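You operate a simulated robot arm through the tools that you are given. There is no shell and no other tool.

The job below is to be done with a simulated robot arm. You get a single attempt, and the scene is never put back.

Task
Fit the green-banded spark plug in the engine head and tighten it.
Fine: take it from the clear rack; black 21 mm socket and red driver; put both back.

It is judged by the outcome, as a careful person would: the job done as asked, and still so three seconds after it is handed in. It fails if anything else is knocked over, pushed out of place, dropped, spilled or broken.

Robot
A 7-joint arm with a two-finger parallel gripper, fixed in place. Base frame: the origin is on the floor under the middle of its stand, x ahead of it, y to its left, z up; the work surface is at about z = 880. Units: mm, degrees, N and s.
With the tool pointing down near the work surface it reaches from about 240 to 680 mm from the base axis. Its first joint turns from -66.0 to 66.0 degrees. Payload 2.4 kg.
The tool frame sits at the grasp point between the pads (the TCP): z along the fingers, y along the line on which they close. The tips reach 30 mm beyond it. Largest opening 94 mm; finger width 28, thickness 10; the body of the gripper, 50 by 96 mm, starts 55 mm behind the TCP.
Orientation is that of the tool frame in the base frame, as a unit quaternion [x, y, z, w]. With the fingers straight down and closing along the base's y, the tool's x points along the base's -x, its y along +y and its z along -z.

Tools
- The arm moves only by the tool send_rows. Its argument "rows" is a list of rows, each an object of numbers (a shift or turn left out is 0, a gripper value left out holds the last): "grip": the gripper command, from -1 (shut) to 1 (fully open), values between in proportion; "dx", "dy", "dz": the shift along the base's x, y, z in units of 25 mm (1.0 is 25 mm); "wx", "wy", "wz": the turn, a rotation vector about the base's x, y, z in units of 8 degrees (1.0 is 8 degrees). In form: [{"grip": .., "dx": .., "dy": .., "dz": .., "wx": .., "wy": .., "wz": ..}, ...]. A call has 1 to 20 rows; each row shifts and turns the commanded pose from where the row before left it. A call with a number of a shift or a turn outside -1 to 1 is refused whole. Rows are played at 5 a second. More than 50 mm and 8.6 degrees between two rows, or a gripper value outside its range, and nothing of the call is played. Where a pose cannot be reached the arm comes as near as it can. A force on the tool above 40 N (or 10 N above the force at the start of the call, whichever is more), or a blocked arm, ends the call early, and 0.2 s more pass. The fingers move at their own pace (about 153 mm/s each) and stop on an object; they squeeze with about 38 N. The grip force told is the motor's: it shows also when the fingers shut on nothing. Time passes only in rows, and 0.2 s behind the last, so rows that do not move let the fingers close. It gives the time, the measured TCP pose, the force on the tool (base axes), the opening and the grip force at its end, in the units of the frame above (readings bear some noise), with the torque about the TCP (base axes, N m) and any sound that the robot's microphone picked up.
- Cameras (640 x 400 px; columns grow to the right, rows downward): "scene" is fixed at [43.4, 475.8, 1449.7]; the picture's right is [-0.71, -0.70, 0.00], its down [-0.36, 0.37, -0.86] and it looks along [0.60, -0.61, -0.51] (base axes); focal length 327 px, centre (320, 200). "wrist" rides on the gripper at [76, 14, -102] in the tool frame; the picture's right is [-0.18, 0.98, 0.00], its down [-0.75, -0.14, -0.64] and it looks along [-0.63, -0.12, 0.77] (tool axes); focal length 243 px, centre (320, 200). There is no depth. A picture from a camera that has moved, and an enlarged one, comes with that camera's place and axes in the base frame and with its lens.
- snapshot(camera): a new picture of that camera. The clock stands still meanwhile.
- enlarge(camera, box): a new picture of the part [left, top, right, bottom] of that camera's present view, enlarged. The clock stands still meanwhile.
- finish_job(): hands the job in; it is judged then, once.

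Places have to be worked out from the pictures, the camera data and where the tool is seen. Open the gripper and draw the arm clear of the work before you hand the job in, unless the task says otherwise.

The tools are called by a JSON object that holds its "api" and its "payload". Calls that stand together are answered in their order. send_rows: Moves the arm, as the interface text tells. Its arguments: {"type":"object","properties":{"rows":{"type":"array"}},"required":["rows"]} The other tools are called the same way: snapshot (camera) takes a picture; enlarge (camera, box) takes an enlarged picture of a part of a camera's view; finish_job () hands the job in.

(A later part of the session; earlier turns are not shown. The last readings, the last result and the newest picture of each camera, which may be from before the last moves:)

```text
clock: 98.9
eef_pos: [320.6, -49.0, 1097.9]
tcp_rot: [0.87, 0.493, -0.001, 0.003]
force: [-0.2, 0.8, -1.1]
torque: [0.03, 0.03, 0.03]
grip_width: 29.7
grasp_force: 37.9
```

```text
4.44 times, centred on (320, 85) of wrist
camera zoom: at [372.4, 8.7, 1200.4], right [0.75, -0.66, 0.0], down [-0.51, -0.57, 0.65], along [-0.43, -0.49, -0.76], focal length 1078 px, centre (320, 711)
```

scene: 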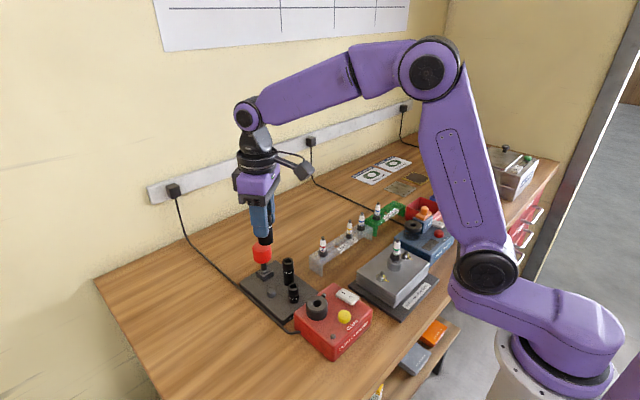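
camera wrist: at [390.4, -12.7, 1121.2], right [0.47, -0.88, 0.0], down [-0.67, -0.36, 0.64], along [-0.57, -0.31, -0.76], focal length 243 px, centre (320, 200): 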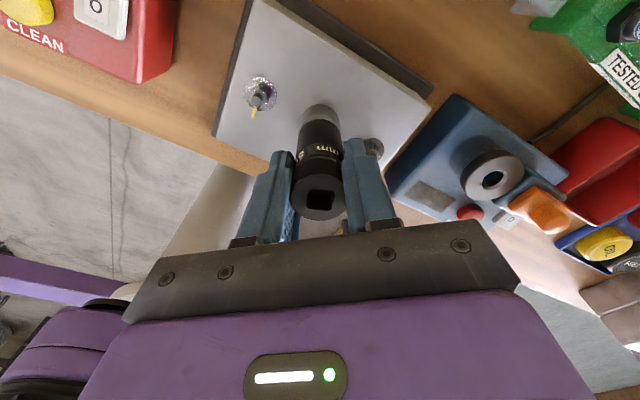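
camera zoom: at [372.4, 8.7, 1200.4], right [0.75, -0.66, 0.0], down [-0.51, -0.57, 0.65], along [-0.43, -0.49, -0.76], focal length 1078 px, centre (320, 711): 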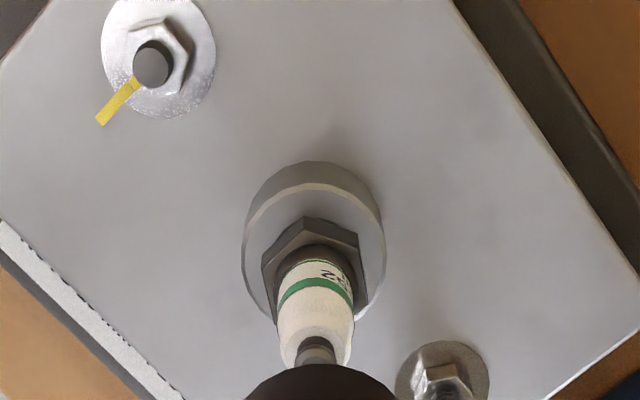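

The plug did turn with the socket but has not sunk, so it isn't engaged yet. It stands nearly vertical by itself; I was probably pressing too hard. I put the socket back on and will turn it with almost no axial load.

{"api": "send_rows", "payload": {"rows": [{"dz": -0.4}, {"dz": -0.6}, {"dz": -0.6}, {"dz": -0.5}, {"dz": -0.3}, {"dz": -0.15}, {}]}}

{"api": "enlarge", "payload": {"camera": "scene", "box": [380, 220, 420, 270]}}

{"api": "enlarge", "payload": {"camera": "wrist", "box": [280, 70, 360, 150]}}

```text
clock: 100.5
eef_pos: [322.4, -50.0, 1033.1]
tcp_rot: [0.87, 0.493, -0.002, 0.003]
force: [-0.5, -0.4, -2.1]
torque: [0.0, -0.04, -0.02]
grip_width: 30.0
grasp_force: 37.7
```

```text
8.00 times, centred on (400, 245) of scene
camera zoom: at [43.4, 475.8, 1449.7], right [-0.71, -0.7, 0.0], down [-0.36, 0.37, -0.86], along [0.6, -0.61, -0.51], focal length 2619 px, centre (-320, -160)
```

zoom: 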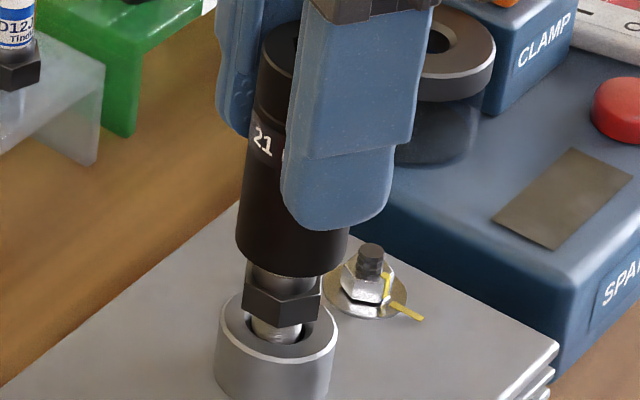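

```text
5.00 times, centred on (320, 110) of wrist
camera zoom: at [373.0, 8.1, 1135.8], right [0.75, -0.66, 0.0], down [-0.51, -0.57, 0.65], along [-0.43, -0.49, -0.76], focal length 1213 px, centre (320, 650)
```

zoom: 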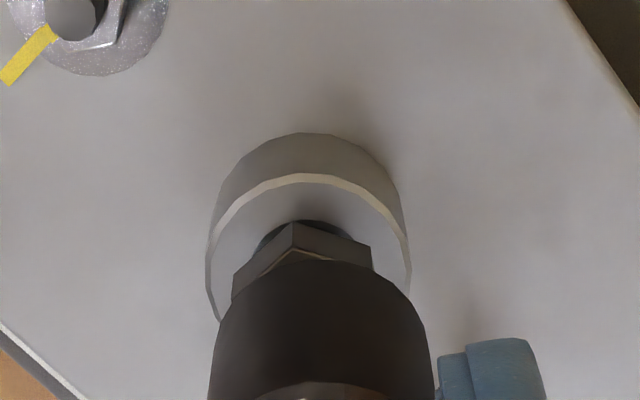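

Comparing socket, hex and collar in both views, the tool is off by about 3 mm in −y (the force-stops reset my commanded pose). I shift +3.2 mm in y and re-check.

{"api": "send_rows", "payload": {"rows": [{"dx": -0.01, "dy": 0.065}, {"dy": 0.065}, {}, {}]}}

{"api": "enlarge", "payload": {"camera": "scene", "box": [380, 220, 420, 270]}}

{"api": "enlarge", "payload": {"camera": "wrist", "box": [280, 70, 360, 150]}}

```text
clock: 101.5
eef_pos: [321.4, -45.9, 1034.2]
tcp_rot: [0.87, 0.494, 0.0, 0.003]
force: [-0.5, 0.8, -1.9]
torque: [-0.03, 0.0, 0.01]
grip_width: 29.8
grasp_force: 38.0
```

```text
8.00 times, centred on (400, 245) of scene
camera zoom: at [43.4, 475.8, 1449.7], right [-0.71, -0.7, 0.0], down [-0.36, 0.37, -0.86], along [0.6, -0.61, -0.51], focal length 2619 px, centre (-320, -160)
```

zoom: 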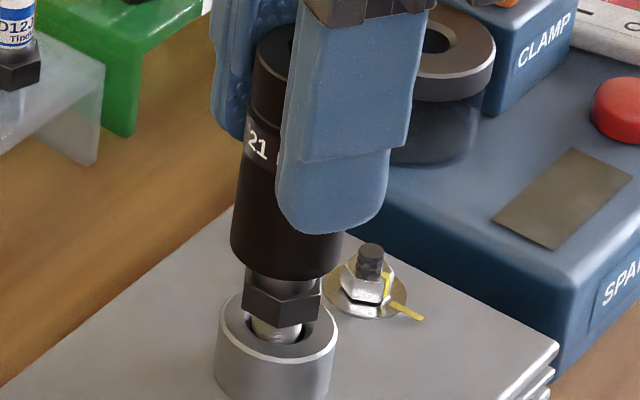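

```text
5.00 times, centred on (320, 110) of wrist
camera zoom: at [372.8, 11.0, 1136.4], right [0.75, -0.66, 0.0], down [-0.51, -0.57, 0.65], along [-0.43, -0.49, -0.76], focal length 1213 px, centre (320, 650)
```

zoom: 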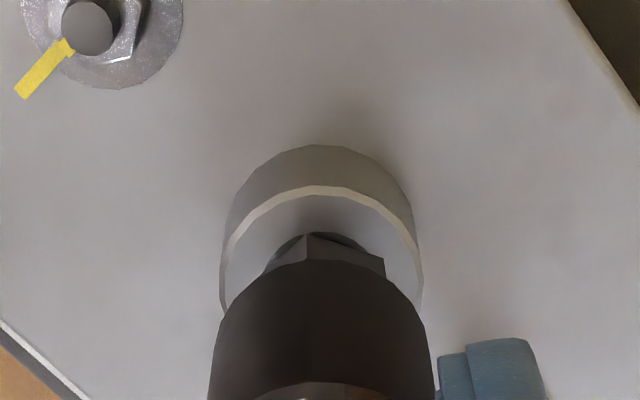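

Now the socket, hex and collar are aligned in both views. I lower onto the hex slowly.

{"api": "send_rows", "payload": {"rows": [{"dz": -0.12}, {"dz": -0.1}, {"dz": -0.1}, {"dz": -0.08}, {"dz": -0.08}, {}]}}

{"api": "enlarge", "payload": {"camera": "scene", "box": [390, 250, 410, 268]}}

```text
clock: 102.9
eef_pos: [321.8, -47.3, 1023.2]
tcp_rot: [0.87, 0.493, -0.001, 0.002]
force: [-0.4, -0.2, -1.5]
torque: [-0.02, 0.02, 0.0]
grip_width: 29.8
grasp_force: 38.3
```

```text
16.00 times, centred on (400, 259) of scene
camera zoom: at [43.4, 475.8, 1449.7], right [-0.71, -0.7, 0.0], down [-0.36, 0.37, -0.86], along [0.6, -0.61, -0.51], focal length 5237 px, centre (-960, -744)
```

zoom: 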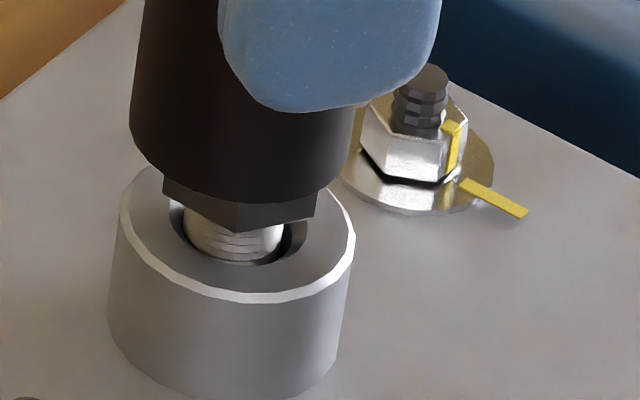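

It slides on without force. I lower the last bit until it just rests.

{"api": "send_rows", "payload": {"rows": [{"dz": -0.06}, {"dz": -0.04}, {}]}}

```text
clock: 103.7
eef_pos: [322.4, -48.0, 1021.4]
tcp_rot: [0.87, 0.494, -0.001, 0.004]
force: [-1.6, -0.6, -2.6]
torque: [0.01, 0.03, 0.01]
grip_width: 29.7
grasp_force: 38.1
```

{"api": "send_rows", "payload": {"rows": [{"dz": -0.05}, {"dz": -0.04}, {}]}}

{"api": "enlarge", "payload": {"camera": "scene", "box": [390, 250, 410, 268]}}

```text
clock: 104.5
eef_pos: [321.9, -47.4, 1019.0]
tcp_rot: [0.87, 0.493, -0.001, 0.004]
force: [-0.7, -0.6, 3.0]
torque: [-0.02, 0.03, -0.02]
grip_width: 29.7
grasp_force: 37.9
```

```text
16.00 times, centred on (400, 259) of scene
camera zoom: at [43.3, 475.8, 1449.7], right [-0.71, -0.7, 0.0], down [-0.36, 0.37, -0.86], along [0.6, -0.61, -0.51], focal length 5237 px, centre (-960, -744)
```

zoom: 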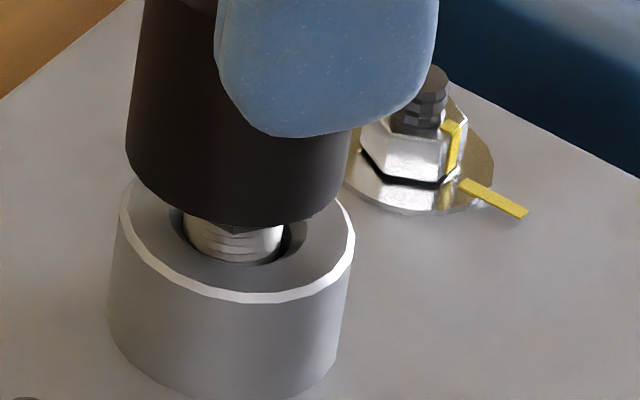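

Light contact (about 3 N) and well centred. I turn 40° clockwise at this light load.

{"api": "send_rows", "payload": {"rows": [{"wz": -1}, {"wz": -1}, {"wz": -1}, {"wz": -1}, {"wz": -1}, {}]}}

{"api": "enlarge", "payload": {"camera": "scene", "box": [390, 250, 410, 268]}}

```text
clock: 105.9
eef_pos: [322.3, -45.8, 1017.9]
tcp_rot: [0.986, 0.165, -0.002, 0.002]
force: [-3.3, -9.4, 9.0]
torque: [-0.61, 0.28, 0.07]
grip_width: 29.5
grasp_force: 38.2
```

```text
16.00 times, centred on (400, 259) of scene
camera zoom: at [43.2, 475.6, 1449.8], right [-0.71, -0.7, 0.0], down [-0.36, 0.37, -0.86], along [0.6, -0.61, -0.51], focal length 5237 px, centre (-960, -744)
```

zoom: 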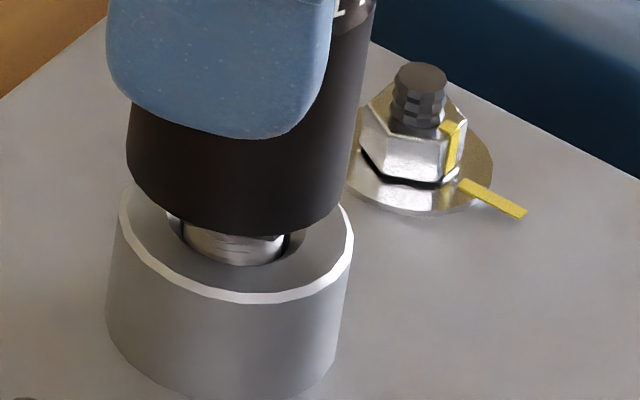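

The socket has clearly dropped about 2 mm, so the thread has caught now. I release to shed the side load and look.

{"api": "send_rows", "payload": {"rows": [{"grip": -0.12}, {}, {}]}}

{"api": "enlarge", "payload": {"camera": "scene", "box": [390, 250, 410, 268]}}

{"api": "enlarge", "payload": {"camera": "wrist", "box": [240, 60, 400, 220]}}

```text
clock: 106.7
eef_pos: [321.8, -46.2, 1018.2]
tcp_rot: [0.986, 0.165, -0.002, 0.002]
force: [0.1, 0.4, 0.0]
torque: [-0.02, 0.0, 0.0]
grip_width: 41.5
grasp_force: 0.0
```

```text
16.00 times, centred on (400, 259) of scene
camera zoom: at [43.4, 475.8, 1449.7], right [-0.71, -0.7, 0.0], down [-0.36, 0.37, -0.86], along [0.6, -0.61, -0.51], focal length 5237 px, centre (-960, -744)
```

zoom: 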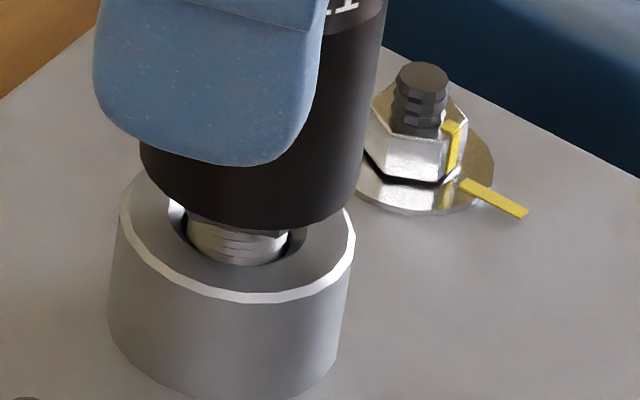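

```text
2.50 times, centred on (320, 140) of wrist
camera zoom: at [398.7, -34.8, 1120.0], right [0.15, -0.99, 0.0], down [-0.76, -0.11, 0.65], along [-0.64, -0.1, -0.76], focal length 606 px, centre (320, 350)
```

zoom: 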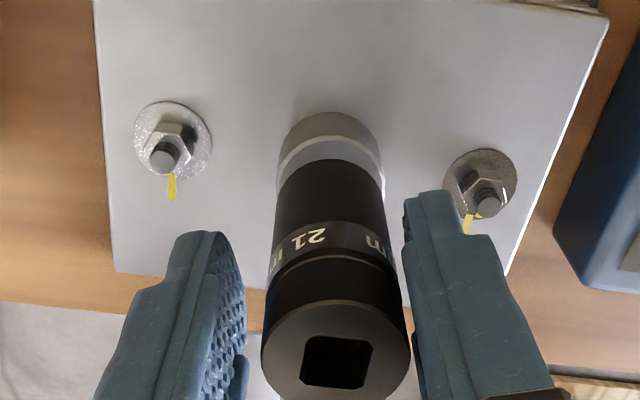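

Released, the socket's own axis reads about (320.3,−50), while the TCP is at (322.3,−46.3). I recentre the open gripper on the socket, then turn it back for the next stroke.

{"api": "send_rows", "payload": {"rows": [{"dx": -0.04, "dy": -0.075}, {"dx": -0.04, "dy": -0.073}, {}, {}]}}

{"api": "enlarge", "payload": {"camera": "wrist", "box": [240, 60, 400, 220]}}

{"api": "enlarge", "payload": {"camera": "scene", "box": [380, 220, 420, 270]}}

```text
clock: 107.7
eef_pos: [319.8, -50.8, 1017.3]
tcp_rot: [0.986, 0.166, -0.002, 0.002]
force: [0.2, -0.2, -0.9]
torque: [-0.01, 0.0, 0.02]
grip_width: 41.5
grasp_force: 0.0
```

```text
2.50 times, centred on (320, 140) of wrist
camera zoom: at [396.9, -39.1, 1120.1], right [0.15, -0.99, 0.0], down [-0.76, -0.11, 0.65], along [-0.64, -0.1, -0.76], focal length 606 px, centre (320, 350)
```

zoom: 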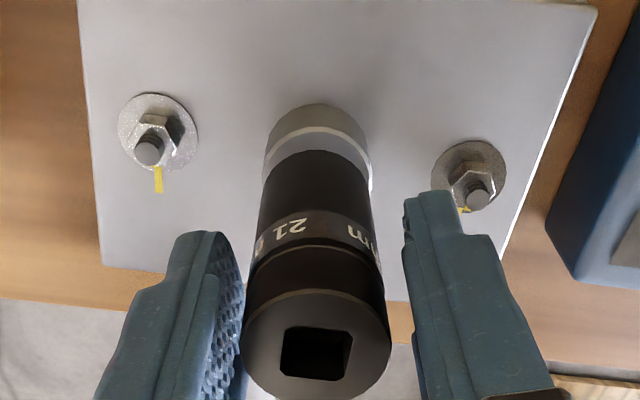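

```text
8.00 times, centred on (400, 245) of scene
camera zoom: at [43.4, 475.8, 1449.7], right [-0.71, -0.7, 0.0], down [-0.36, 0.37, -0.86], along [0.6, -0.61, -0.51], focal length 2619 px, centre (-320, -160)
```

zoom: 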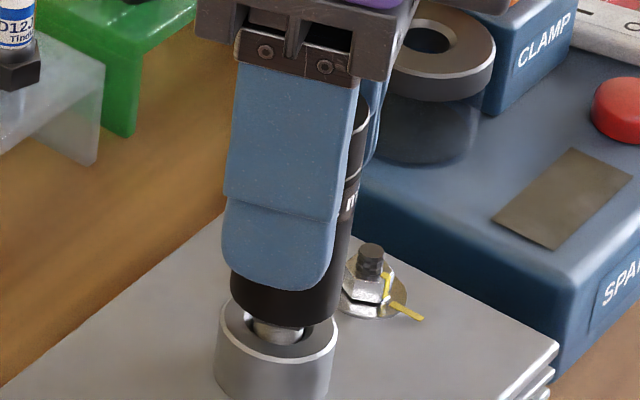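

Centred within 1 mm now. I turn the open gripper back toward +130°.

{"api": "send_rows", "payload": {"rows": [{"dy": 0.025, "wz": 1}, {"wz": 1}, {"wz": 1}, {"wz": 1}, {"wz": 1}, {"wz": 1}, {"wz": 1}, {"wz": 1}, {"wz": 1}, {"wz": 1}, {"wz": 1}, {"wz": 1}, {"wz": 1}, {"wz": 1}, {"wz": 1}, {"wz": 1}, {"wz": 1}, {"wz": 1}, {"wz": 1}, {"wz": 1}]}}

{"api": "send_rows", "payload": {"rows": [{"wz": 1}, {"wz": 1}, {"wz": 1}, {"wz": 1}, {"wz": 1}, {"wz": 1}, {"wz": 1}, {"wz": 1}, {"wz": 1}, {"wz": 1}, {"wz": 1}, {"wz": 1}, {"wz": 1}, {"wz": 1}, {"wz": 1}, {"wz": 1}, {}, {}]}}

{"api": "enlarge", "payload": {"camera": "wrist", "box": [240, 60, 400, 220]}}

{"api": "enlarge", "payload": {"camera": "scene", "box": [380, 220, 420, 270]}}

```text
clock: 111.9
eef_pos: [319.5, -50.4, 1018.6]
tcp_rot: [0.006, 1.0, 0.002, 0.003]
force: [-0.2, 0.4, 0.6]
torque: [0.0, 0.02, 0.01]
grip_width: 41.4
grasp_force: 0.3
```

```text
clock: 115.7
eef_pos: [319.8, -49.3, 1017.5]
tcp_rot: [0.896, -0.444, -0.003, 0.001]
force: [0.8, 0.1, -0.4]
torque: [0.0, 0.04, 0.03]
grip_width: 41.5
grasp_force: 0.0
```

```text
2.50 times, centred on (320, 140) of wrist
camera zoom: at [354.8, -119.5, 1119.9], right [-0.89, -0.45, 0.0], down [-0.34, 0.68, 0.65], along [-0.29, 0.58, -0.76], focal length 606 px, centre (320, 350)
```

zoom: 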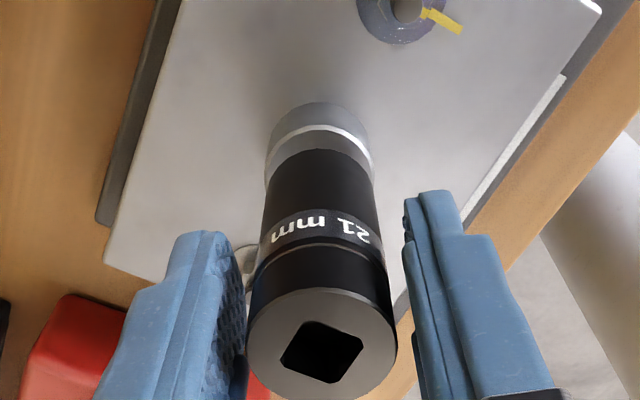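

```text
8.00 times, centred on (400, 245) of scene
camera zoom: at [43.4, 475.8, 1449.7], right [-0.71, -0.7, 0.0], down [-0.36, 0.37, -0.86], along [0.6, -0.61, -0.51], focal length 2619 px, centre (-320, -160)
```

zoom: 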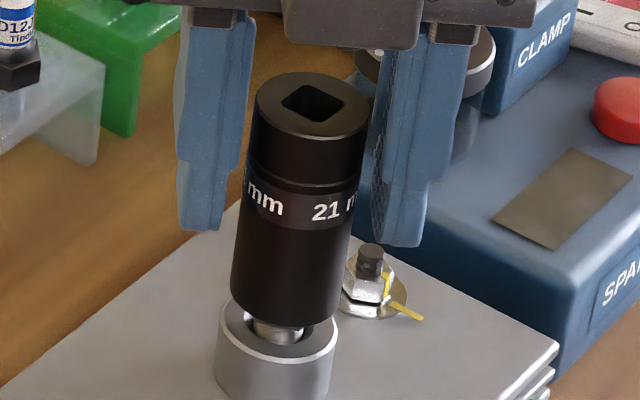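

The socket now stands about 1.4 mm lower than before, and it is centred. I grip it without pressing and turn clockwise.

{"api": "send_rows", "payload": {"rows": [{"grip": -1}, {}, {}, {}]}}

{"api": "send_rows", "payload": {"rows": [{"wz": -1}, {"wz": -1}, {"wz": -1}, {"wz": -1}, {"wz": -1}, {"wz": -1}, {}]}}

{"api": "enlarge", "payload": {"camera": "scene", "box": [390, 250, 410, 268]}}

```text
clock: 116.7
eef_pos: [319.0, -49.1, 1017.3]
tcp_rot: [0.895, -0.446, -0.004, 0.0]
force: [0.2, -0.1, 2.3]
torque: [0.02, 0.01, 0.0]
grip_width: 29.7
grasp_force: 38.5
```

```text
clock: 118.3
eef_pos: [319.7, -48.7, 1017.9]
tcp_rot: [-0.637, 0.771, 0.003, 0.001]
force: [-0.1, 0.1, 11.1]
torque: [0.01, 0.01, 0.01]
grip_width: 30.0
grasp_force: 38.7
```

```text
16.00 times, centred on (400, 259) of scene
camera zoom: at [43.3, 475.9, 1449.7], right [-0.71, -0.7, 0.0], down [-0.36, 0.37, -0.86], along [0.6, -0.61, -0.51], focal length 5237 px, centre (-960, -744)
```

zoom: 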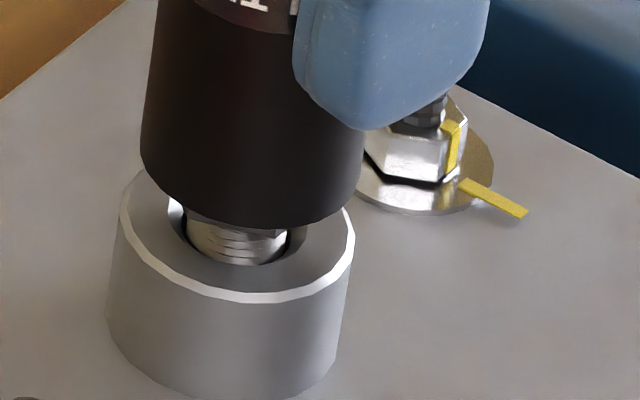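

Load grew slightly to 11 N from arm drift; I lift 0.5 mm to lighten it and continue turning.

{"api": "send_rows", "payload": {"rows": [{"dz": 0.02}, {"wz": -1}, {"wz": -1}, {"wz": -1}, {"wz": -1}, {"wz": -1}, {"wz": -1}, {}]}}

{"api": "send_rows", "payload": {"rows": [{"wz": -1}, {"wz": -1}, {"wz": -1}, {"wz": -1}, {"wz": -1}, {"wz": -1}, {}]}}

{"api": "enlarge", "payload": {"camera": "scene", "box": [390, 250, 410, 268]}}

```text
clock: 120.1
eef_pos: [320.4, -48.6, 1018.9]
tcp_rot: [-0.267, 0.964, 0.003, 0.003]
force: [0.2, 0.2, 0.8]
torque: [-0.02, -0.01, -0.02]
grip_width: 29.9
grasp_force: 37.8
```

```text
clock: 121.7
eef_pos: [320.6, -49.7, 1018.8]
tcp_rot: [0.148, 0.989, 0.001, 0.003]
force: [-0.2, 0.1, 0.3]
torque: [0.01, -0.01, -0.05]
grip_width: 30.0
grasp_force: 38.1
```

```text
16.00 times, centred on (400, 259) of scene
camera zoom: at [43.4, 475.8, 1449.7], right [-0.71, -0.7, 0.0], down [-0.36, 0.37, -0.86], along [0.6, -0.61, -0.51], focal length 5237 px, centre (-960, -744)
```

zoom: 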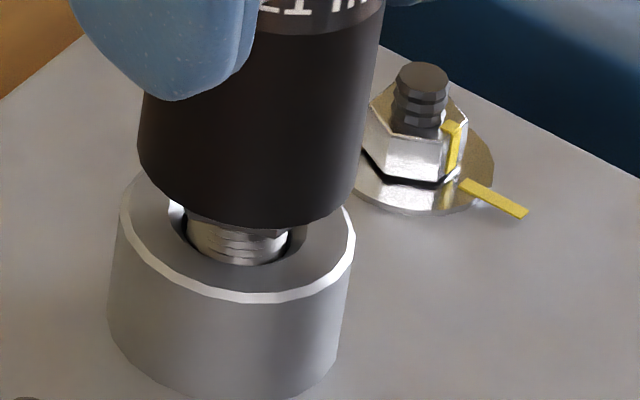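

Load is zero now; I add a slight press and continue clockwise.

{"api": "send_rows", "payload": {"rows": [{"dz": -0.012}, {"wz": -1}, {"wz": -1}, {"wz": -1}, {"wz": -1}, {"wz": -1}, {"wz": -1}, {}]}}

{"api": "send_rows", "payload": {"rows": [{"wz": -1}, {"wz": -1}, {"wz": -1}, {"wz": -1}, {"wz": -1}, {"wz": -1}, {}]}}

{"api": "enlarge", "payload": {"camera": "scene", "box": [390, 250, 410, 268]}}

```text
clock: 123.5
eef_pos: [320.0, -50.5, 1017.1]
tcp_rot: [0.538, 0.843, 0.0, 0.003]
force: [-1.2, -0.7, 6.0]
torque: [-0.01, 0.04, -0.01]
grip_width: 29.8
grasp_force: 38.1
```

```text
clock: 125.1
eef_pos: [320.3, -48.3, 1017.5]
tcp_rot: [0.834, 0.552, -0.001, 0.004]
force: [0.2, -0.1, 6.6]
torque: [0.04, 0.05, 0.01]
grip_width: 29.8
grasp_force: 38.2
```

```text
16.00 times, centred on (400, 259) of scene
camera zoom: at [43.3, 475.9, 1449.7], right [-0.71, -0.7, 0.0], down [-0.36, 0.37, -0.86], along [0.6, -0.61, -0.51], focal length 5237 px, centre (-960, -744)
```

zoom: 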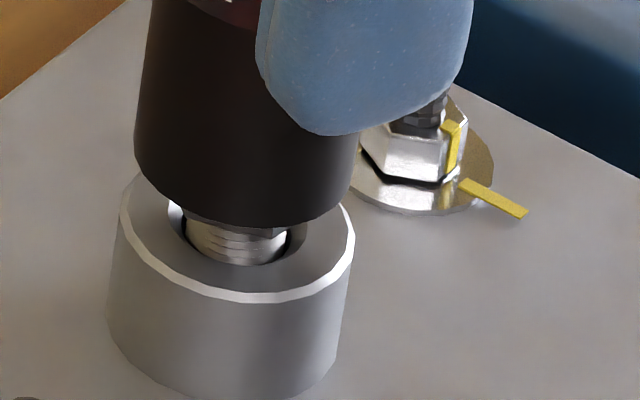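

Turning spins the plug freely without it advancing, so I'll use the driver as intended. I release the socket standing on the plug and back straight off upward.

{"api": "send_rows", "payload": {"rows": [{"grip": -0.12}, {}, {}, {"dz": 0.3}, {"dz": 0.5}, {"dz": 0.8}, {"dz": 0.8}, {"dz": 0.8}, {"dz": 0.4}, {}]}}

{"api": "enlarge", "payload": {"camera": "scene", "box": [375, 210, 425, 275]}}

{"api": "enlarge", "payload": {"camera": "wrist", "box": [260, 40, 380, 160]}}

```text
clock: 127.3
eef_pos: [319.8, -50.3, 1110.2]
tcp_rot: [0.833, 0.553, -0.001, 0.003]
force: [0.3, -1.2, 0.2]
torque: [0.0, -0.01, -0.02]
grip_width: 41.3
grasp_force: 0.1
```

```text
6.15 times, centred on (400, 242) of scene
camera zoom: at [43.4, 475.8, 1449.7], right [-0.71, -0.7, 0.0], down [-0.36, 0.37, -0.86], along [0.6, -0.61, -0.51], focal length 2014 px, centre (-172, -62)
```

zoom: 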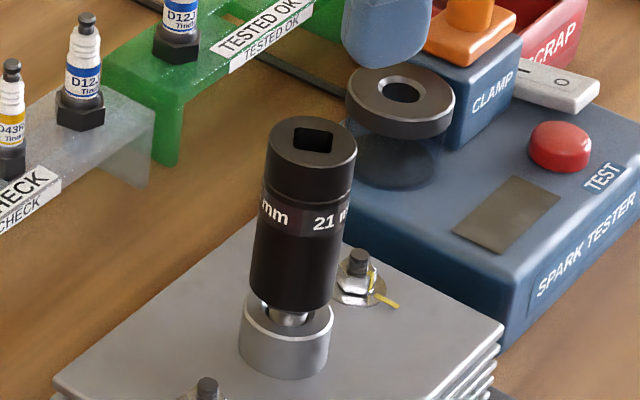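

```text
3.33 times, centred on (320, 100) of wrist
camera zoom: at [362.4, 14.5, 1211.3], right [0.83, -0.55, 0.0], down [-0.42, -0.64, 0.65], along [-0.35, -0.54, -0.76], focal length 809 px, centre (320, 533)
```

zoom: 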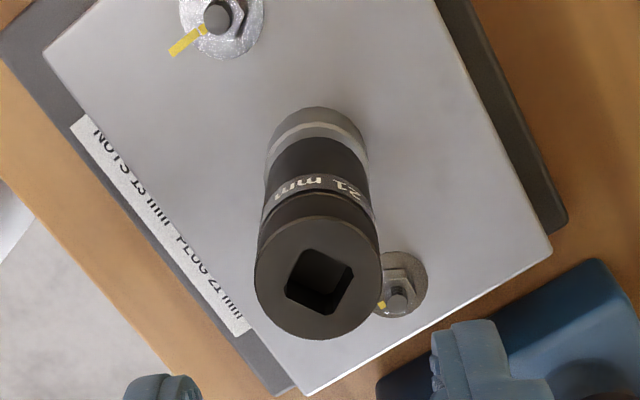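

The socket stands upright on the plug. I enlarge its square to measure the angle for the driver.

{"api": "enlarge", "payload": {"camera": "wrist", "box": [300, 100, 340, 145]}}

```text
8.89 times, centred on (320, 122) of wrist
camera zoom: at [362.4, 14.5, 1211.3], right [0.83, -0.55, 0.0], down [-0.42, -0.64, 0.65], along [-0.35, -0.54, -0.76], focal length 2157 px, centre (320, 889)
```

zoom: 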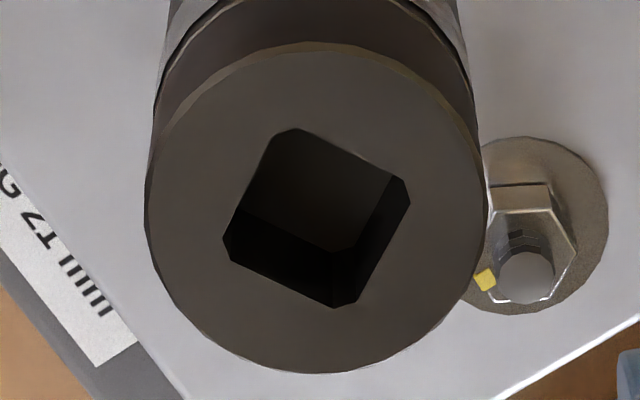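

The socket's square is at about 28.3° (mod 90) and its top centre is near (320,−49.5). I now go back to the driver holder, returning the yaw to 0 on the way.

{"api": "send_rows", "payload": {"rows": [{"grip": 0.7, "dz": 0.3}, {"dx": 0.585, "dy": 0.548, "wz": 0.942}, {"dx": 0.585, "dy": 0.548, "wz": 0.942}, {"dx": 0.585, "dy": 0.548, "wz": 0.942}, {"dx": 0.585, "dy": 0.548, "wz": 0.942}, {"dx": 0.585, "dy": 0.548, "wz": 0.942}, {"dx": 0.585, "dy": 0.548, "wz": 0.942}, {"dx": 0.585, "dy": 0.548, "wz": 0.942}, {"dx": 0.585, "dy": 0.548, "wz": 0.942}, {"dx": 0.585, "dy": 0.548, "wz": 0.942}, {"dx": 0.585, "dy": 0.548, "wz": 0.942}, {"dx": 0.585, "dy": 0.548, "wz": 0.942}, {"dx": 0.585, "dy": 0.548, "wz": 0.942}, {"dx": 0.585, "dy": 0.548, "wz": 0.942}, {"dx": 0.585, "dy": 0.548, "wz": 0.942}, {"dx": 0.585, "dy": 0.548, "wz": 0.942}, {"dz": -0.5}, {"dz": -0.6}, {}]}}

{"api": "snapshot", "payload": {"camera": "wrist"}}

{"api": "snapshot", "payload": {"camera": "scene"}}

```text
clock: 131.3
eef_pos: [538.8, 155.7, 1088.6]
tcp_rot: [-0.002, 1.0, 0.002, 0.003]
force: [0.6, -0.6, -0.2]
torque: [0.04, 0.01, 0.01]
grip_width: 80.2
grasp_force: 0.1
```

```text
taken
camera wrist: at [461.8, 168.4, 1190.1], right [0.18, 0.98, 0.0], down [0.75, -0.14, 0.65], along [0.64, -0.11, -0.76], focal length 243 px, centre (320, 200)
```

wrist: 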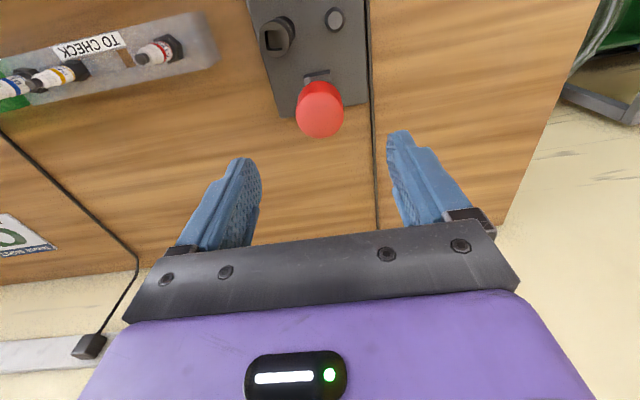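

```text
taken
```

scene: 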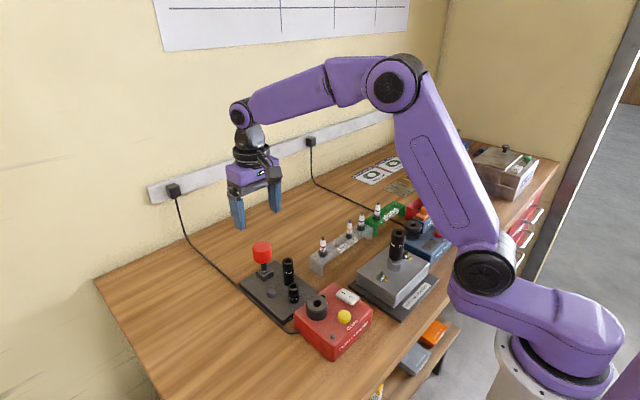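

The tool has picked up a small lean (about 0.4°); I level it (wy +0.34°, wx −0.2°) and come down around the knob's height to check.

{"api": "send_rows", "payload": {"rows": [{"wy": 0.043, "wx": -0.025}, {"dz": -0.6}, {"dz": -0.6}, {"dz": -0.5}, {}, {}]}}

{"api": "snapshot", "payload": {"camera": "wrist"}}

```text
clock: 132.7
eef_pos: [538.8, 157.7, 1045.9]
tcp_rot: [-0.002, 1.0, 0.0, 0.0]
force: [0.0, -0.9, -0.4]
torque: [-0.03, 0.0, 0.03]
grip_width: 80.0
grasp_force: 0.1
```

```text
taken
camera wrist: at [462.9, 170.1, 1147.9], right [0.18, 0.98, 0.0], down [0.75, -0.14, 0.64], along [0.63, -0.12, -0.77], focal length 243 px, centre (320, 200)
```

wrist: 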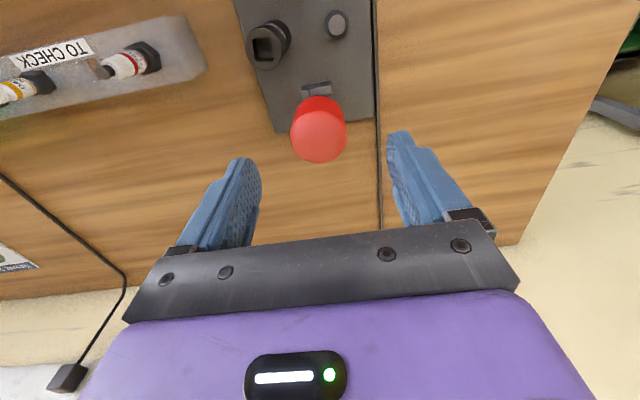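

Level again. I shift 1 mm in −y and lower around the knob, then grip.

{"api": "send_rows", "payload": {"rows": [{"dy": -0.04, "dz": -0.5}, {"dz": -0.6}, {"dz": -0.6}, {"dz": -0.6}, {"dz": -0.4}, {"dz": -0.28}, {}, {"grip": -1}, {}, {}, {}]}}

{"api": "enlarge", "payload": {"camera": "wrist", "box": [200, 50, 440, 230]}}

```text
clock: 135.1
eef_pos: [539.0, 154.4, 969.6]
tcp_rot: [-0.001, 1.0, 0.0, 0.001]
force: [-0.5, 0.4, 0.0]
torque: [0.02, -0.01, 0.03]
grip_width: 41.2
grasp_force: 38.0
```

```text
2.22 times, centred on (320, 140) of wrist
camera zoom: at [463.7, 168.4, 1072.6], right [0.18, 0.98, 0.0], down [0.75, -0.14, 0.64], along [0.63, -0.12, -0.77], focal length 539 px, centre (320, 333)
```

zoom: 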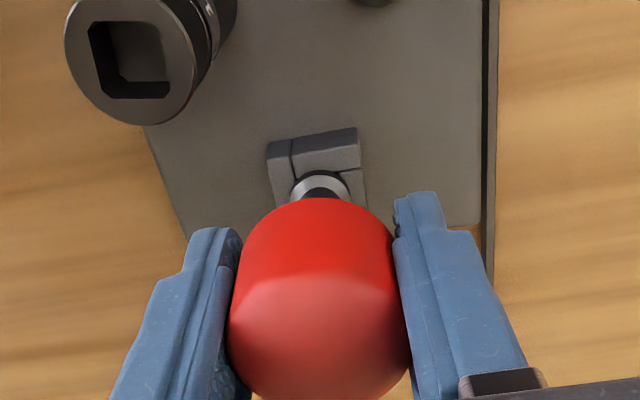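

The driver is gripped. I lift it high enough to clear the standing socket.

{"api": "send_rows", "payload": {"rows": [{"dz": 0.2}, {"dz": 0.3}, {"dz": 0.5}, {"dz": 0.8}, {"dz": 0.8}, {"dz": 0.8}, {"dz": 0.8}, {"dz": 0.8}, {"dz": 0.8}, {"dz": 0.4}, {}]}}

{"api": "send_rows", "payload": {"rows": [{"dx": -0.584, "dy": -0.545, "wz": 0.986}, {"dx": -0.584, "dy": -0.545, "wz": 0.986}, {"dx": -0.584, "dy": -0.545, "wz": 0.986}, {"dx": -0.584, "dy": -0.545, "wz": 0.986}, {"dx": -0.584, "dy": -0.545, "wz": 0.986}, {"dx": -0.584, "dy": -0.545, "wz": 0.986}, {"dx": -0.584, "dy": -0.545, "wz": 0.986}, {"dx": -0.584, "dy": -0.545, "wz": 0.986}, {"dx": -0.584, "dy": -0.545, "wz": 0.986}, {"dx": -0.584, "dy": -0.545, "wz": 0.986}, {"dx": -0.584, "dy": -0.545, "wz": 0.986}, {"dx": -0.584, "dy": -0.545, "wz": 0.986}, {"dx": -0.584, "dy": -0.545, "wz": 0.986}, {"dx": -0.584, "dy": -0.545, "wz": 0.986}, {"dx": -0.584, "dy": -0.545, "wz": 0.986}, {}, {}]}}

{"api": "snapshot", "payload": {"camera": "wrist"}}

{"api": "enlarge", "payload": {"camera": "wrist", "box": [270, 60, 370, 160]}}

{"api": "enlarge", "payload": {"camera": "scene", "box": [375, 190, 425, 255]}}

```text
clock: 137.5
eef_pos: [539.6, 155.4, 1126.1]
tcp_rot: [-0.002, 1.0, 0.0, 0.0]
force: [-0.7, -0.2, -1.8]
torque: [0.04, 0.0, -0.04]
grip_width: 41.2
grasp_force: 37.5
```

```text
clock: 141.1
eef_pos: [319.8, -49.2, 1126.7]
tcp_rot: [0.86, -0.511, 0.0, 0.0]
force: [0.4, 0.8, -1.7]
torque: [0.02, 0.0, 0.03]
grip_width: 41.4
grasp_force: 38.2
```

```text
taken
camera wrist: at [343.5, -124.0, 1228.6], right [-0.95, -0.31, 0.0], down [-0.24, 0.73, 0.64], along [-0.2, 0.61, -0.77], focal length 243 px, centre (320, 200)
```

wrist: 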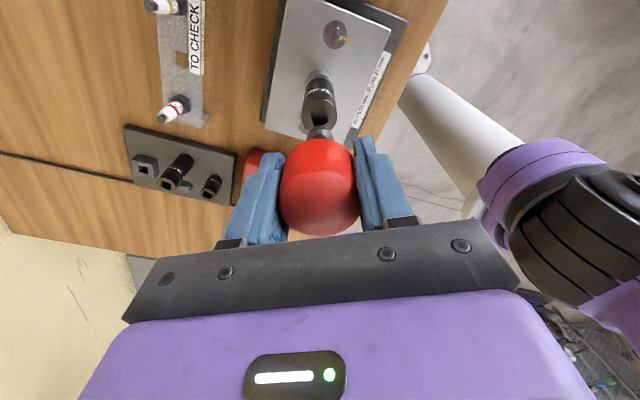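

```text
4.00 times, centred on (320, 110) of wrist
camera zoom: at [343.5, -124.0, 1228.6], right [-0.95, -0.31, 0.0], down [-0.24, 0.73, 0.64], along [-0.2, 0.61, -0.77], focal length 970 px, centre (320, 560)
```

zoom: 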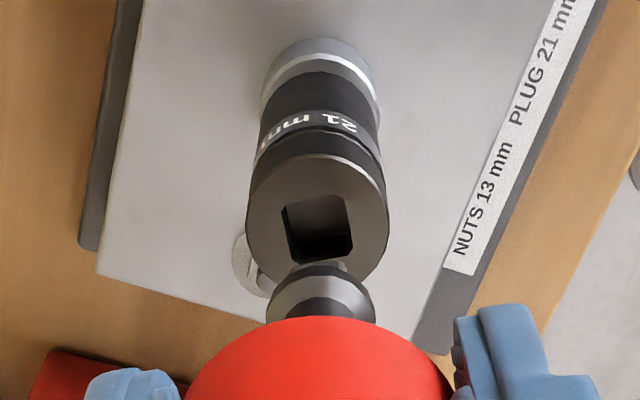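

```text
6.15 times, centred on (400, 222) of scene
camera zoom: at [43.4, 475.8, 1449.7], right [-0.71, -0.7, 0.0], down [-0.36, 0.37, -0.86], along [0.6, -0.61, -0.51], focal length 2014 px, centre (-172, 62)
```

zoom: 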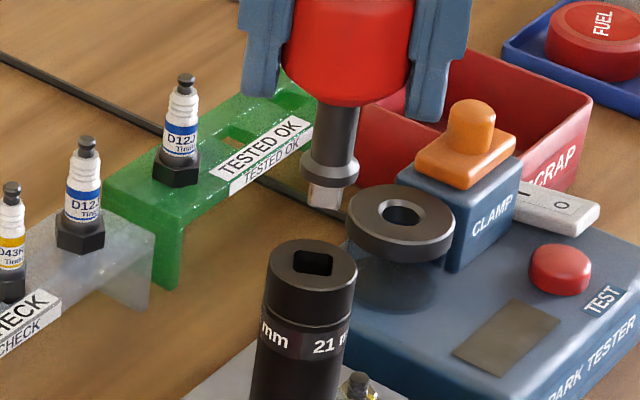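

Yaw matches the socket's square. I correct about (+0.6,+1.0) mm and lower until the tip is just above the socket.

{"api": "send_rows", "payload": {"rows": [{"dx": 0.024, "dy": 0.04}, {"dz": -0.4}, {"dz": -0.4}, {"dz": -0.15}, {}]}}

{"api": "enlarge", "payload": {"camera": "wrist", "box": [290, 80, 350, 140]}}

{"api": "enlarge", "payload": {"camera": "scene", "box": [385, 205, 415, 240]}}

```text
clock: 142.3
eef_pos: [319.4, -49.9, 1101.9]
tcp_rot: [0.86, -0.511, 0.0, 0.001]
force: [-0.3, 0.3, -0.9]
torque: [0.05, 0.02, -0.01]
grip_width: 41.0
grasp_force: 38.4
```

```text
6.67 times, centred on (320, 110) of wrist
camera zoom: at [344.0, -122.3, 1204.4], right [-0.95, -0.31, 0.0], down [-0.24, 0.73, 0.64], along [-0.2, 0.61, -0.77], focal length 1618 px, centre (320, 800)
```

zoom: 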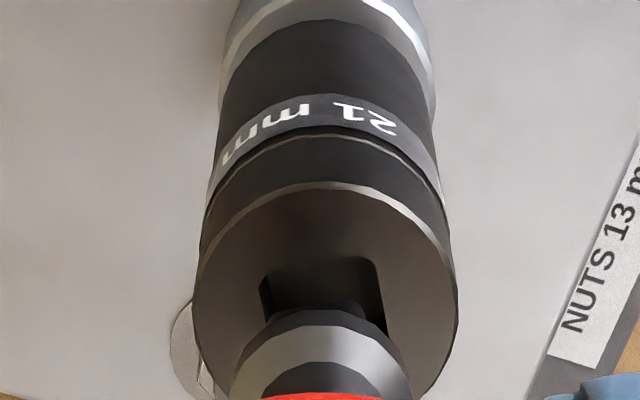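

```text
11.43 times, centred on (400, 222) of scene
camera zoom: at [43.4, 475.8, 1449.7], right [-0.71, -0.7, 0.0], down [-0.36, 0.37, -0.86], along [0.6, -0.61, -0.51], focal length 3741 px, centre (-594, -57)
```

zoom: 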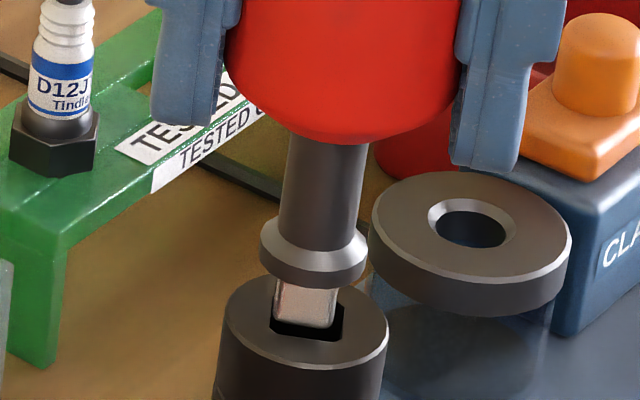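

Tip is about 2 mm above the socket with columns matching in both views. I lower gently in small steps.

{"api": "send_rows", "payload": {"rows": [{"dz": -0.06}, {"dz": -0.06}, {"dz": -0.04}, {}]}}

{"api": "enlarge", "payload": {"camera": "scene", "box": [385, 210, 415, 245]}}

{"api": "enlarge", "payload": {"camera": "wrist", "box": [300, 100, 340, 140]}}

```text
clock: 143.3
eef_pos: [321.3, -47.9, 1097.7]
tcp_rot: [0.86, -0.511, 0.0, 0.0]
force: [-0.6, 0.0, -1.5]
torque: [0.02, -0.02, -0.01]
grip_width: 41.0
grasp_force: 38.2
```

```text
11.43 times, centred on (400, 228) of scene
camera zoom: at [43.4, 475.8, 1449.7], right [-0.71, -0.7, 0.0], down [-0.36, 0.37, -0.86], along [0.6, -0.61, -0.51], focal length 3741 px, centre (-594, -114)
```

zoom: 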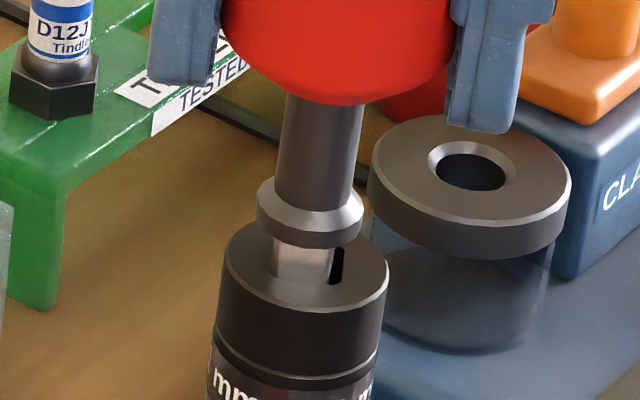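

```text
10.00 times, centred on (320, 120) of wrist
camera zoom: at [344.4, -122.5, 1200.3], right [-0.95, -0.31, 0.0], down [-0.24, 0.73, 0.64], along [-0.2, 0.61, -0.77], focal length 2426 px, centre (320, 1000)
```

zoom: 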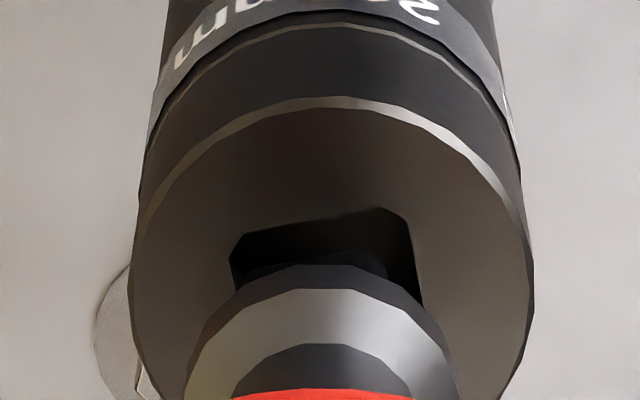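

The tip is about 1.1 mm too far in +y relative to the square. I correct and try lowering again.

{"api": "send_rows", "payload": {"rows": [{"dx": -0.008, "dy": -0.044}, {}, {"dz": -0.06}, {"dz": -0.06}, {}]}}

{"api": "enlarge", "payload": {"camera": "scene", "box": [385, 210, 415, 245]}}

{"api": "enlarge", "payload": {"camera": "wrist", "box": [300, 100, 340, 140]}}

```text
clock: 144.5
eef_pos: [321.4, -48.8, 1094.4]
tcp_rot: [0.86, -0.511, 0.001, 0.0]
force: [0.4, 0.0, -1.8]
torque: [0.0, 0.02, -0.02]
grip_width: 40.9
grasp_force: 37.5
```

```text
11.43 times, centred on (400, 228) of scene
camera zoom: at [43.4, 475.8, 1449.7], right [-0.71, -0.7, 0.0], down [-0.36, 0.37, -0.86], along [0.6, -0.61, -0.51], focal length 3741 px, centre (-594, -114)
```

zoom: 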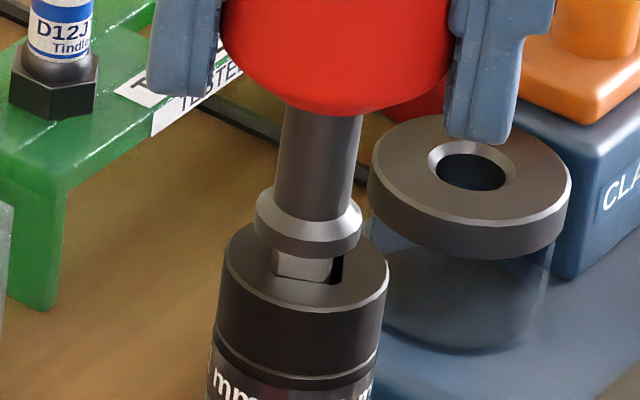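

```text
10.00 times, centred on (320, 120) of wrist
camera zoom: at [344.8, -123.3, 1197.4], right [-0.95, -0.31, 0.0], down [-0.24, 0.73, 0.64], along [-0.2, 0.61, -0.77], focal length 2426 px, centre (320, 1000)
```

zoom: 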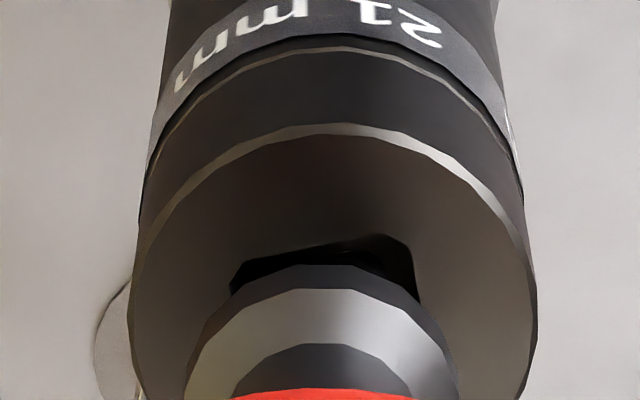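

No contact force and the tip appears to be in the square. I continue lowering.

{"api": "send_rows", "payload": {"rows": [{"dz": -0.06}, {"dz": -0.06}, {"dz": -0.06}, {}]}}

{"api": "enlarge", "payload": {"camera": "scene", "box": [385, 210, 415, 245]}}

```text
clock: 145.5
eef_pos: [320.7, -49.5, 1090.6]
tcp_rot: [0.86, -0.51, 0.0, -0.001]
force: [0.5, -0.2, -1.0]
torque: [0.01, 0.01, 0.03]
grip_width: 41.2
grasp_force: 38.6
```

```text
11.43 times, centred on (400, 228) of scene
camera zoom: at [43.4, 475.8, 1449.7], right [-0.71, -0.7, 0.0], down [-0.36, 0.37, -0.86], along [0.6, -0.61, -0.51], focal length 3741 px, centre (-594, -114)
```

zoom: 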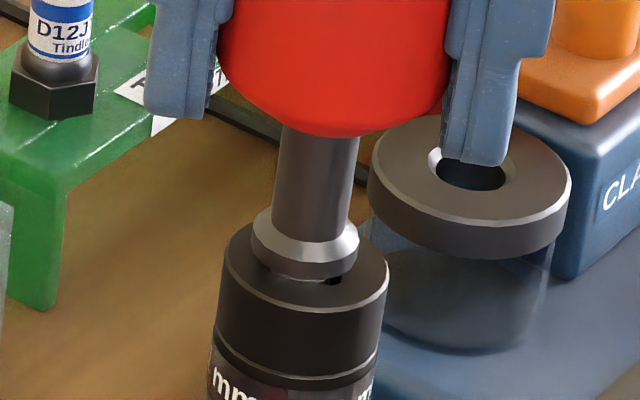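

The drive is nearly home. I lower 3 mm more, leaving no axial press, then start turning clockwise.

{"api": "send_rows", "payload": {"rows": [{"dz": -0.06}, {"dz": -0.05}, {}]}}

{"api": "enlarge", "payload": {"camera": "scene", "box": [380, 210, 420, 270]}}

```text
clock: 146.3
eef_pos: [320.7, -48.5, 1088.5]
tcp_rot: [0.86, -0.511, 0.0, 0.0]
force: [0.7, -0.3, -1.0]
torque: [-0.03, 0.02, -0.01]
grip_width: 41.5
grasp_force: 38.2
```

```text
6.67 times, centred on (400, 240) of scene
camera zoom: at [43.4, 475.8, 1449.7], right [-0.71, -0.7, 0.0], down [-0.36, 0.37, -0.86], along [0.6, -0.61, -0.51], focal length 2182 px, centre (-213, -67)
```

zoom: 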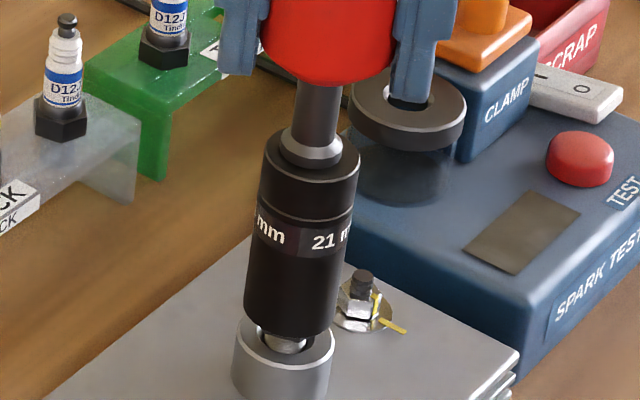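

Driver fully in and the stack is straight. I turn clockwise 64° and check.

{"api": "send_rows", "payload": {"rows": [{"wz": -1}, {"wz": -1}, {"wz": -1}, {"wz": -1}, {"wz": -1}, {"wz": -1}, {"wz": -1}, {"wz": -1}, {}]}}

{"api": "enlarge", "payload": {"camera": "scene", "box": [380, 210, 420, 270]}}

{"api": "enlarge", "payload": {"camera": "scene", "box": [390, 250, 410, 268]}}

```text
clock: 148.3
eef_pos: [321.5, -50.3, 1089.0]
tcp_rot: [-0.457, 0.889, 0.0, 0.0]
force: [0.4, -0.1, -1.2]
torque: [-0.02, -0.01, 0.0]
grip_width: 41.1
grasp_force: 38.0
```

```text
6.67 times, centred on (400, 240) of scene
camera zoom: at [43.4, 475.8, 1449.7], right [-0.71, -0.7, 0.0], down [-0.36, 0.37, -0.86], along [0.6, -0.61, -0.51], focal length 2182 px, centre (-213, -67)
```

zoom: 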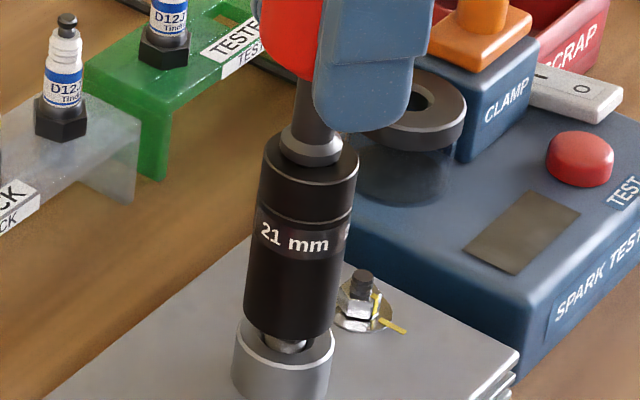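

```text
16.00 times, centred on (400, 259) of scene
camera zoom: at [43.4, 475.8, 1449.7], right [-0.71, -0.7, 0.0], down [-0.36, 0.37, -0.86], along [0.6, -0.61, -0.51], focal length 5237 px, centre (-960, -744)
```

zoom: 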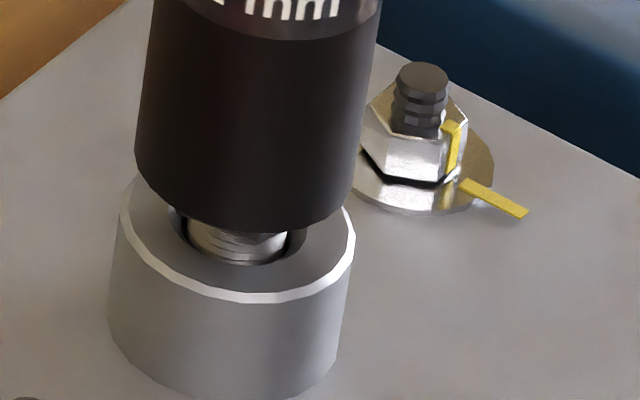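

The driver turns the socket well. I continue clockwise in steps.

{"api": "send_rows", "payload": {"rows": [{"wz": -1}, {"wz": -1}, {"wz": -1}, {"wz": -1}, {"wz": -1}, {"wz": -1}, {"wz": -1}, {"wz": -1}, {"wz": -1}, {"wz": -1}, {}]}}

{"api": "enlarge", "payload": {"camera": "scene", "box": [390, 250, 410, 268]}}

{"api": "send_rows", "payload": {"rows": [{"wz": -1}, {"wz": -1}, {"wz": -1}, {"wz": -1}, {"wz": -1}, {"wz": -1}, {"wz": -1}, {"wz": -1}, {"wz": -1}, {"wz": -1}, {}]}}

{"api": "enlarge", "payload": {"camera": "scene", "box": [390, 250, 410, 268]}}

{"api": "enlarge", "payload": {"camera": "scene", "box": [380, 210, 420, 270]}}

```text
clock: 150.7
eef_pos: [321.0, -49.1, 1088.6]
tcp_rot: [0.221, 0.975, 0.001, 0.001]
force: [0.3, 0.4, -1.5]
torque: [-0.04, 0.02, 0.02]
grip_width: 41.0
grasp_force: 38.4
```

```text
16.00 times, centred on (400, 259) of scene
camera zoom: at [43.4, 475.8, 1449.7], right [-0.71, -0.7, 0.0], down [-0.36, 0.37, -0.86], along [0.6, -0.61, -0.51], focal length 5237 px, centre (-960, -744)
```

zoom: 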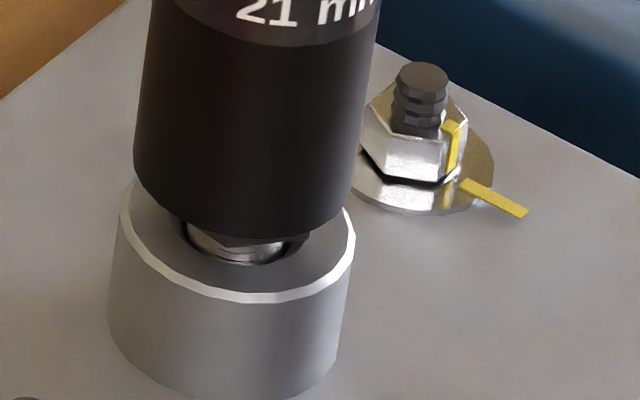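

```text
clock: 153.1
eef_pos: [320.8, -48.9, 1088.3]
tcp_rot: [0.796, 0.605, -0.001, 0.0]
force: [0.6, 0.0, -1.9]
torque: [-0.03, 0.0, -0.02]
grip_width: 41.1
grasp_force: 37.9
```

```text
16.00 times, centred on (400, 259) of scene
camera zoom: at [43.4, 475.8, 1449.7], right [-0.71, -0.7, 0.0], down [-0.36, 0.37, -0.86], along [0.6, -0.61, -0.51], focal length 5237 px, centre (-960, -744)
```

zoom: 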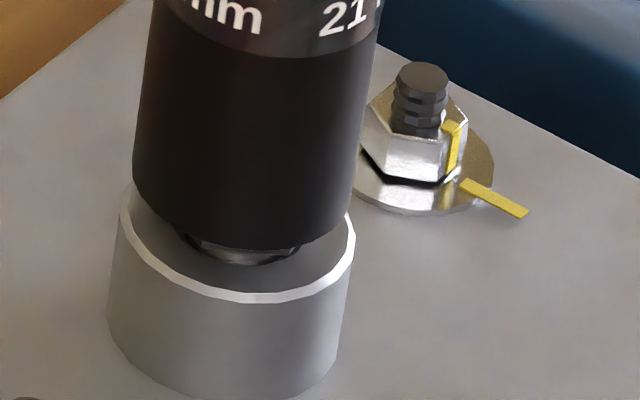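

```text
6.67 times, centred on (400, 240) of scene
camera zoom: at [43.4, 475.8, 1449.7], right [-0.71, -0.7, 0.0], down [-0.36, 0.37, -0.86], along [0.6, -0.61, -0.51], focal length 2182 px, centre (-213, -67)
```

zoom: 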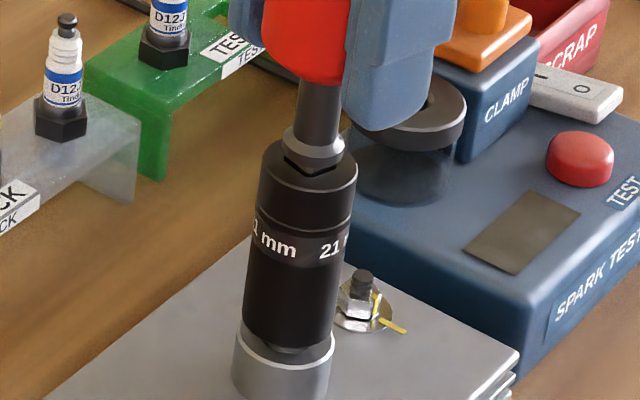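

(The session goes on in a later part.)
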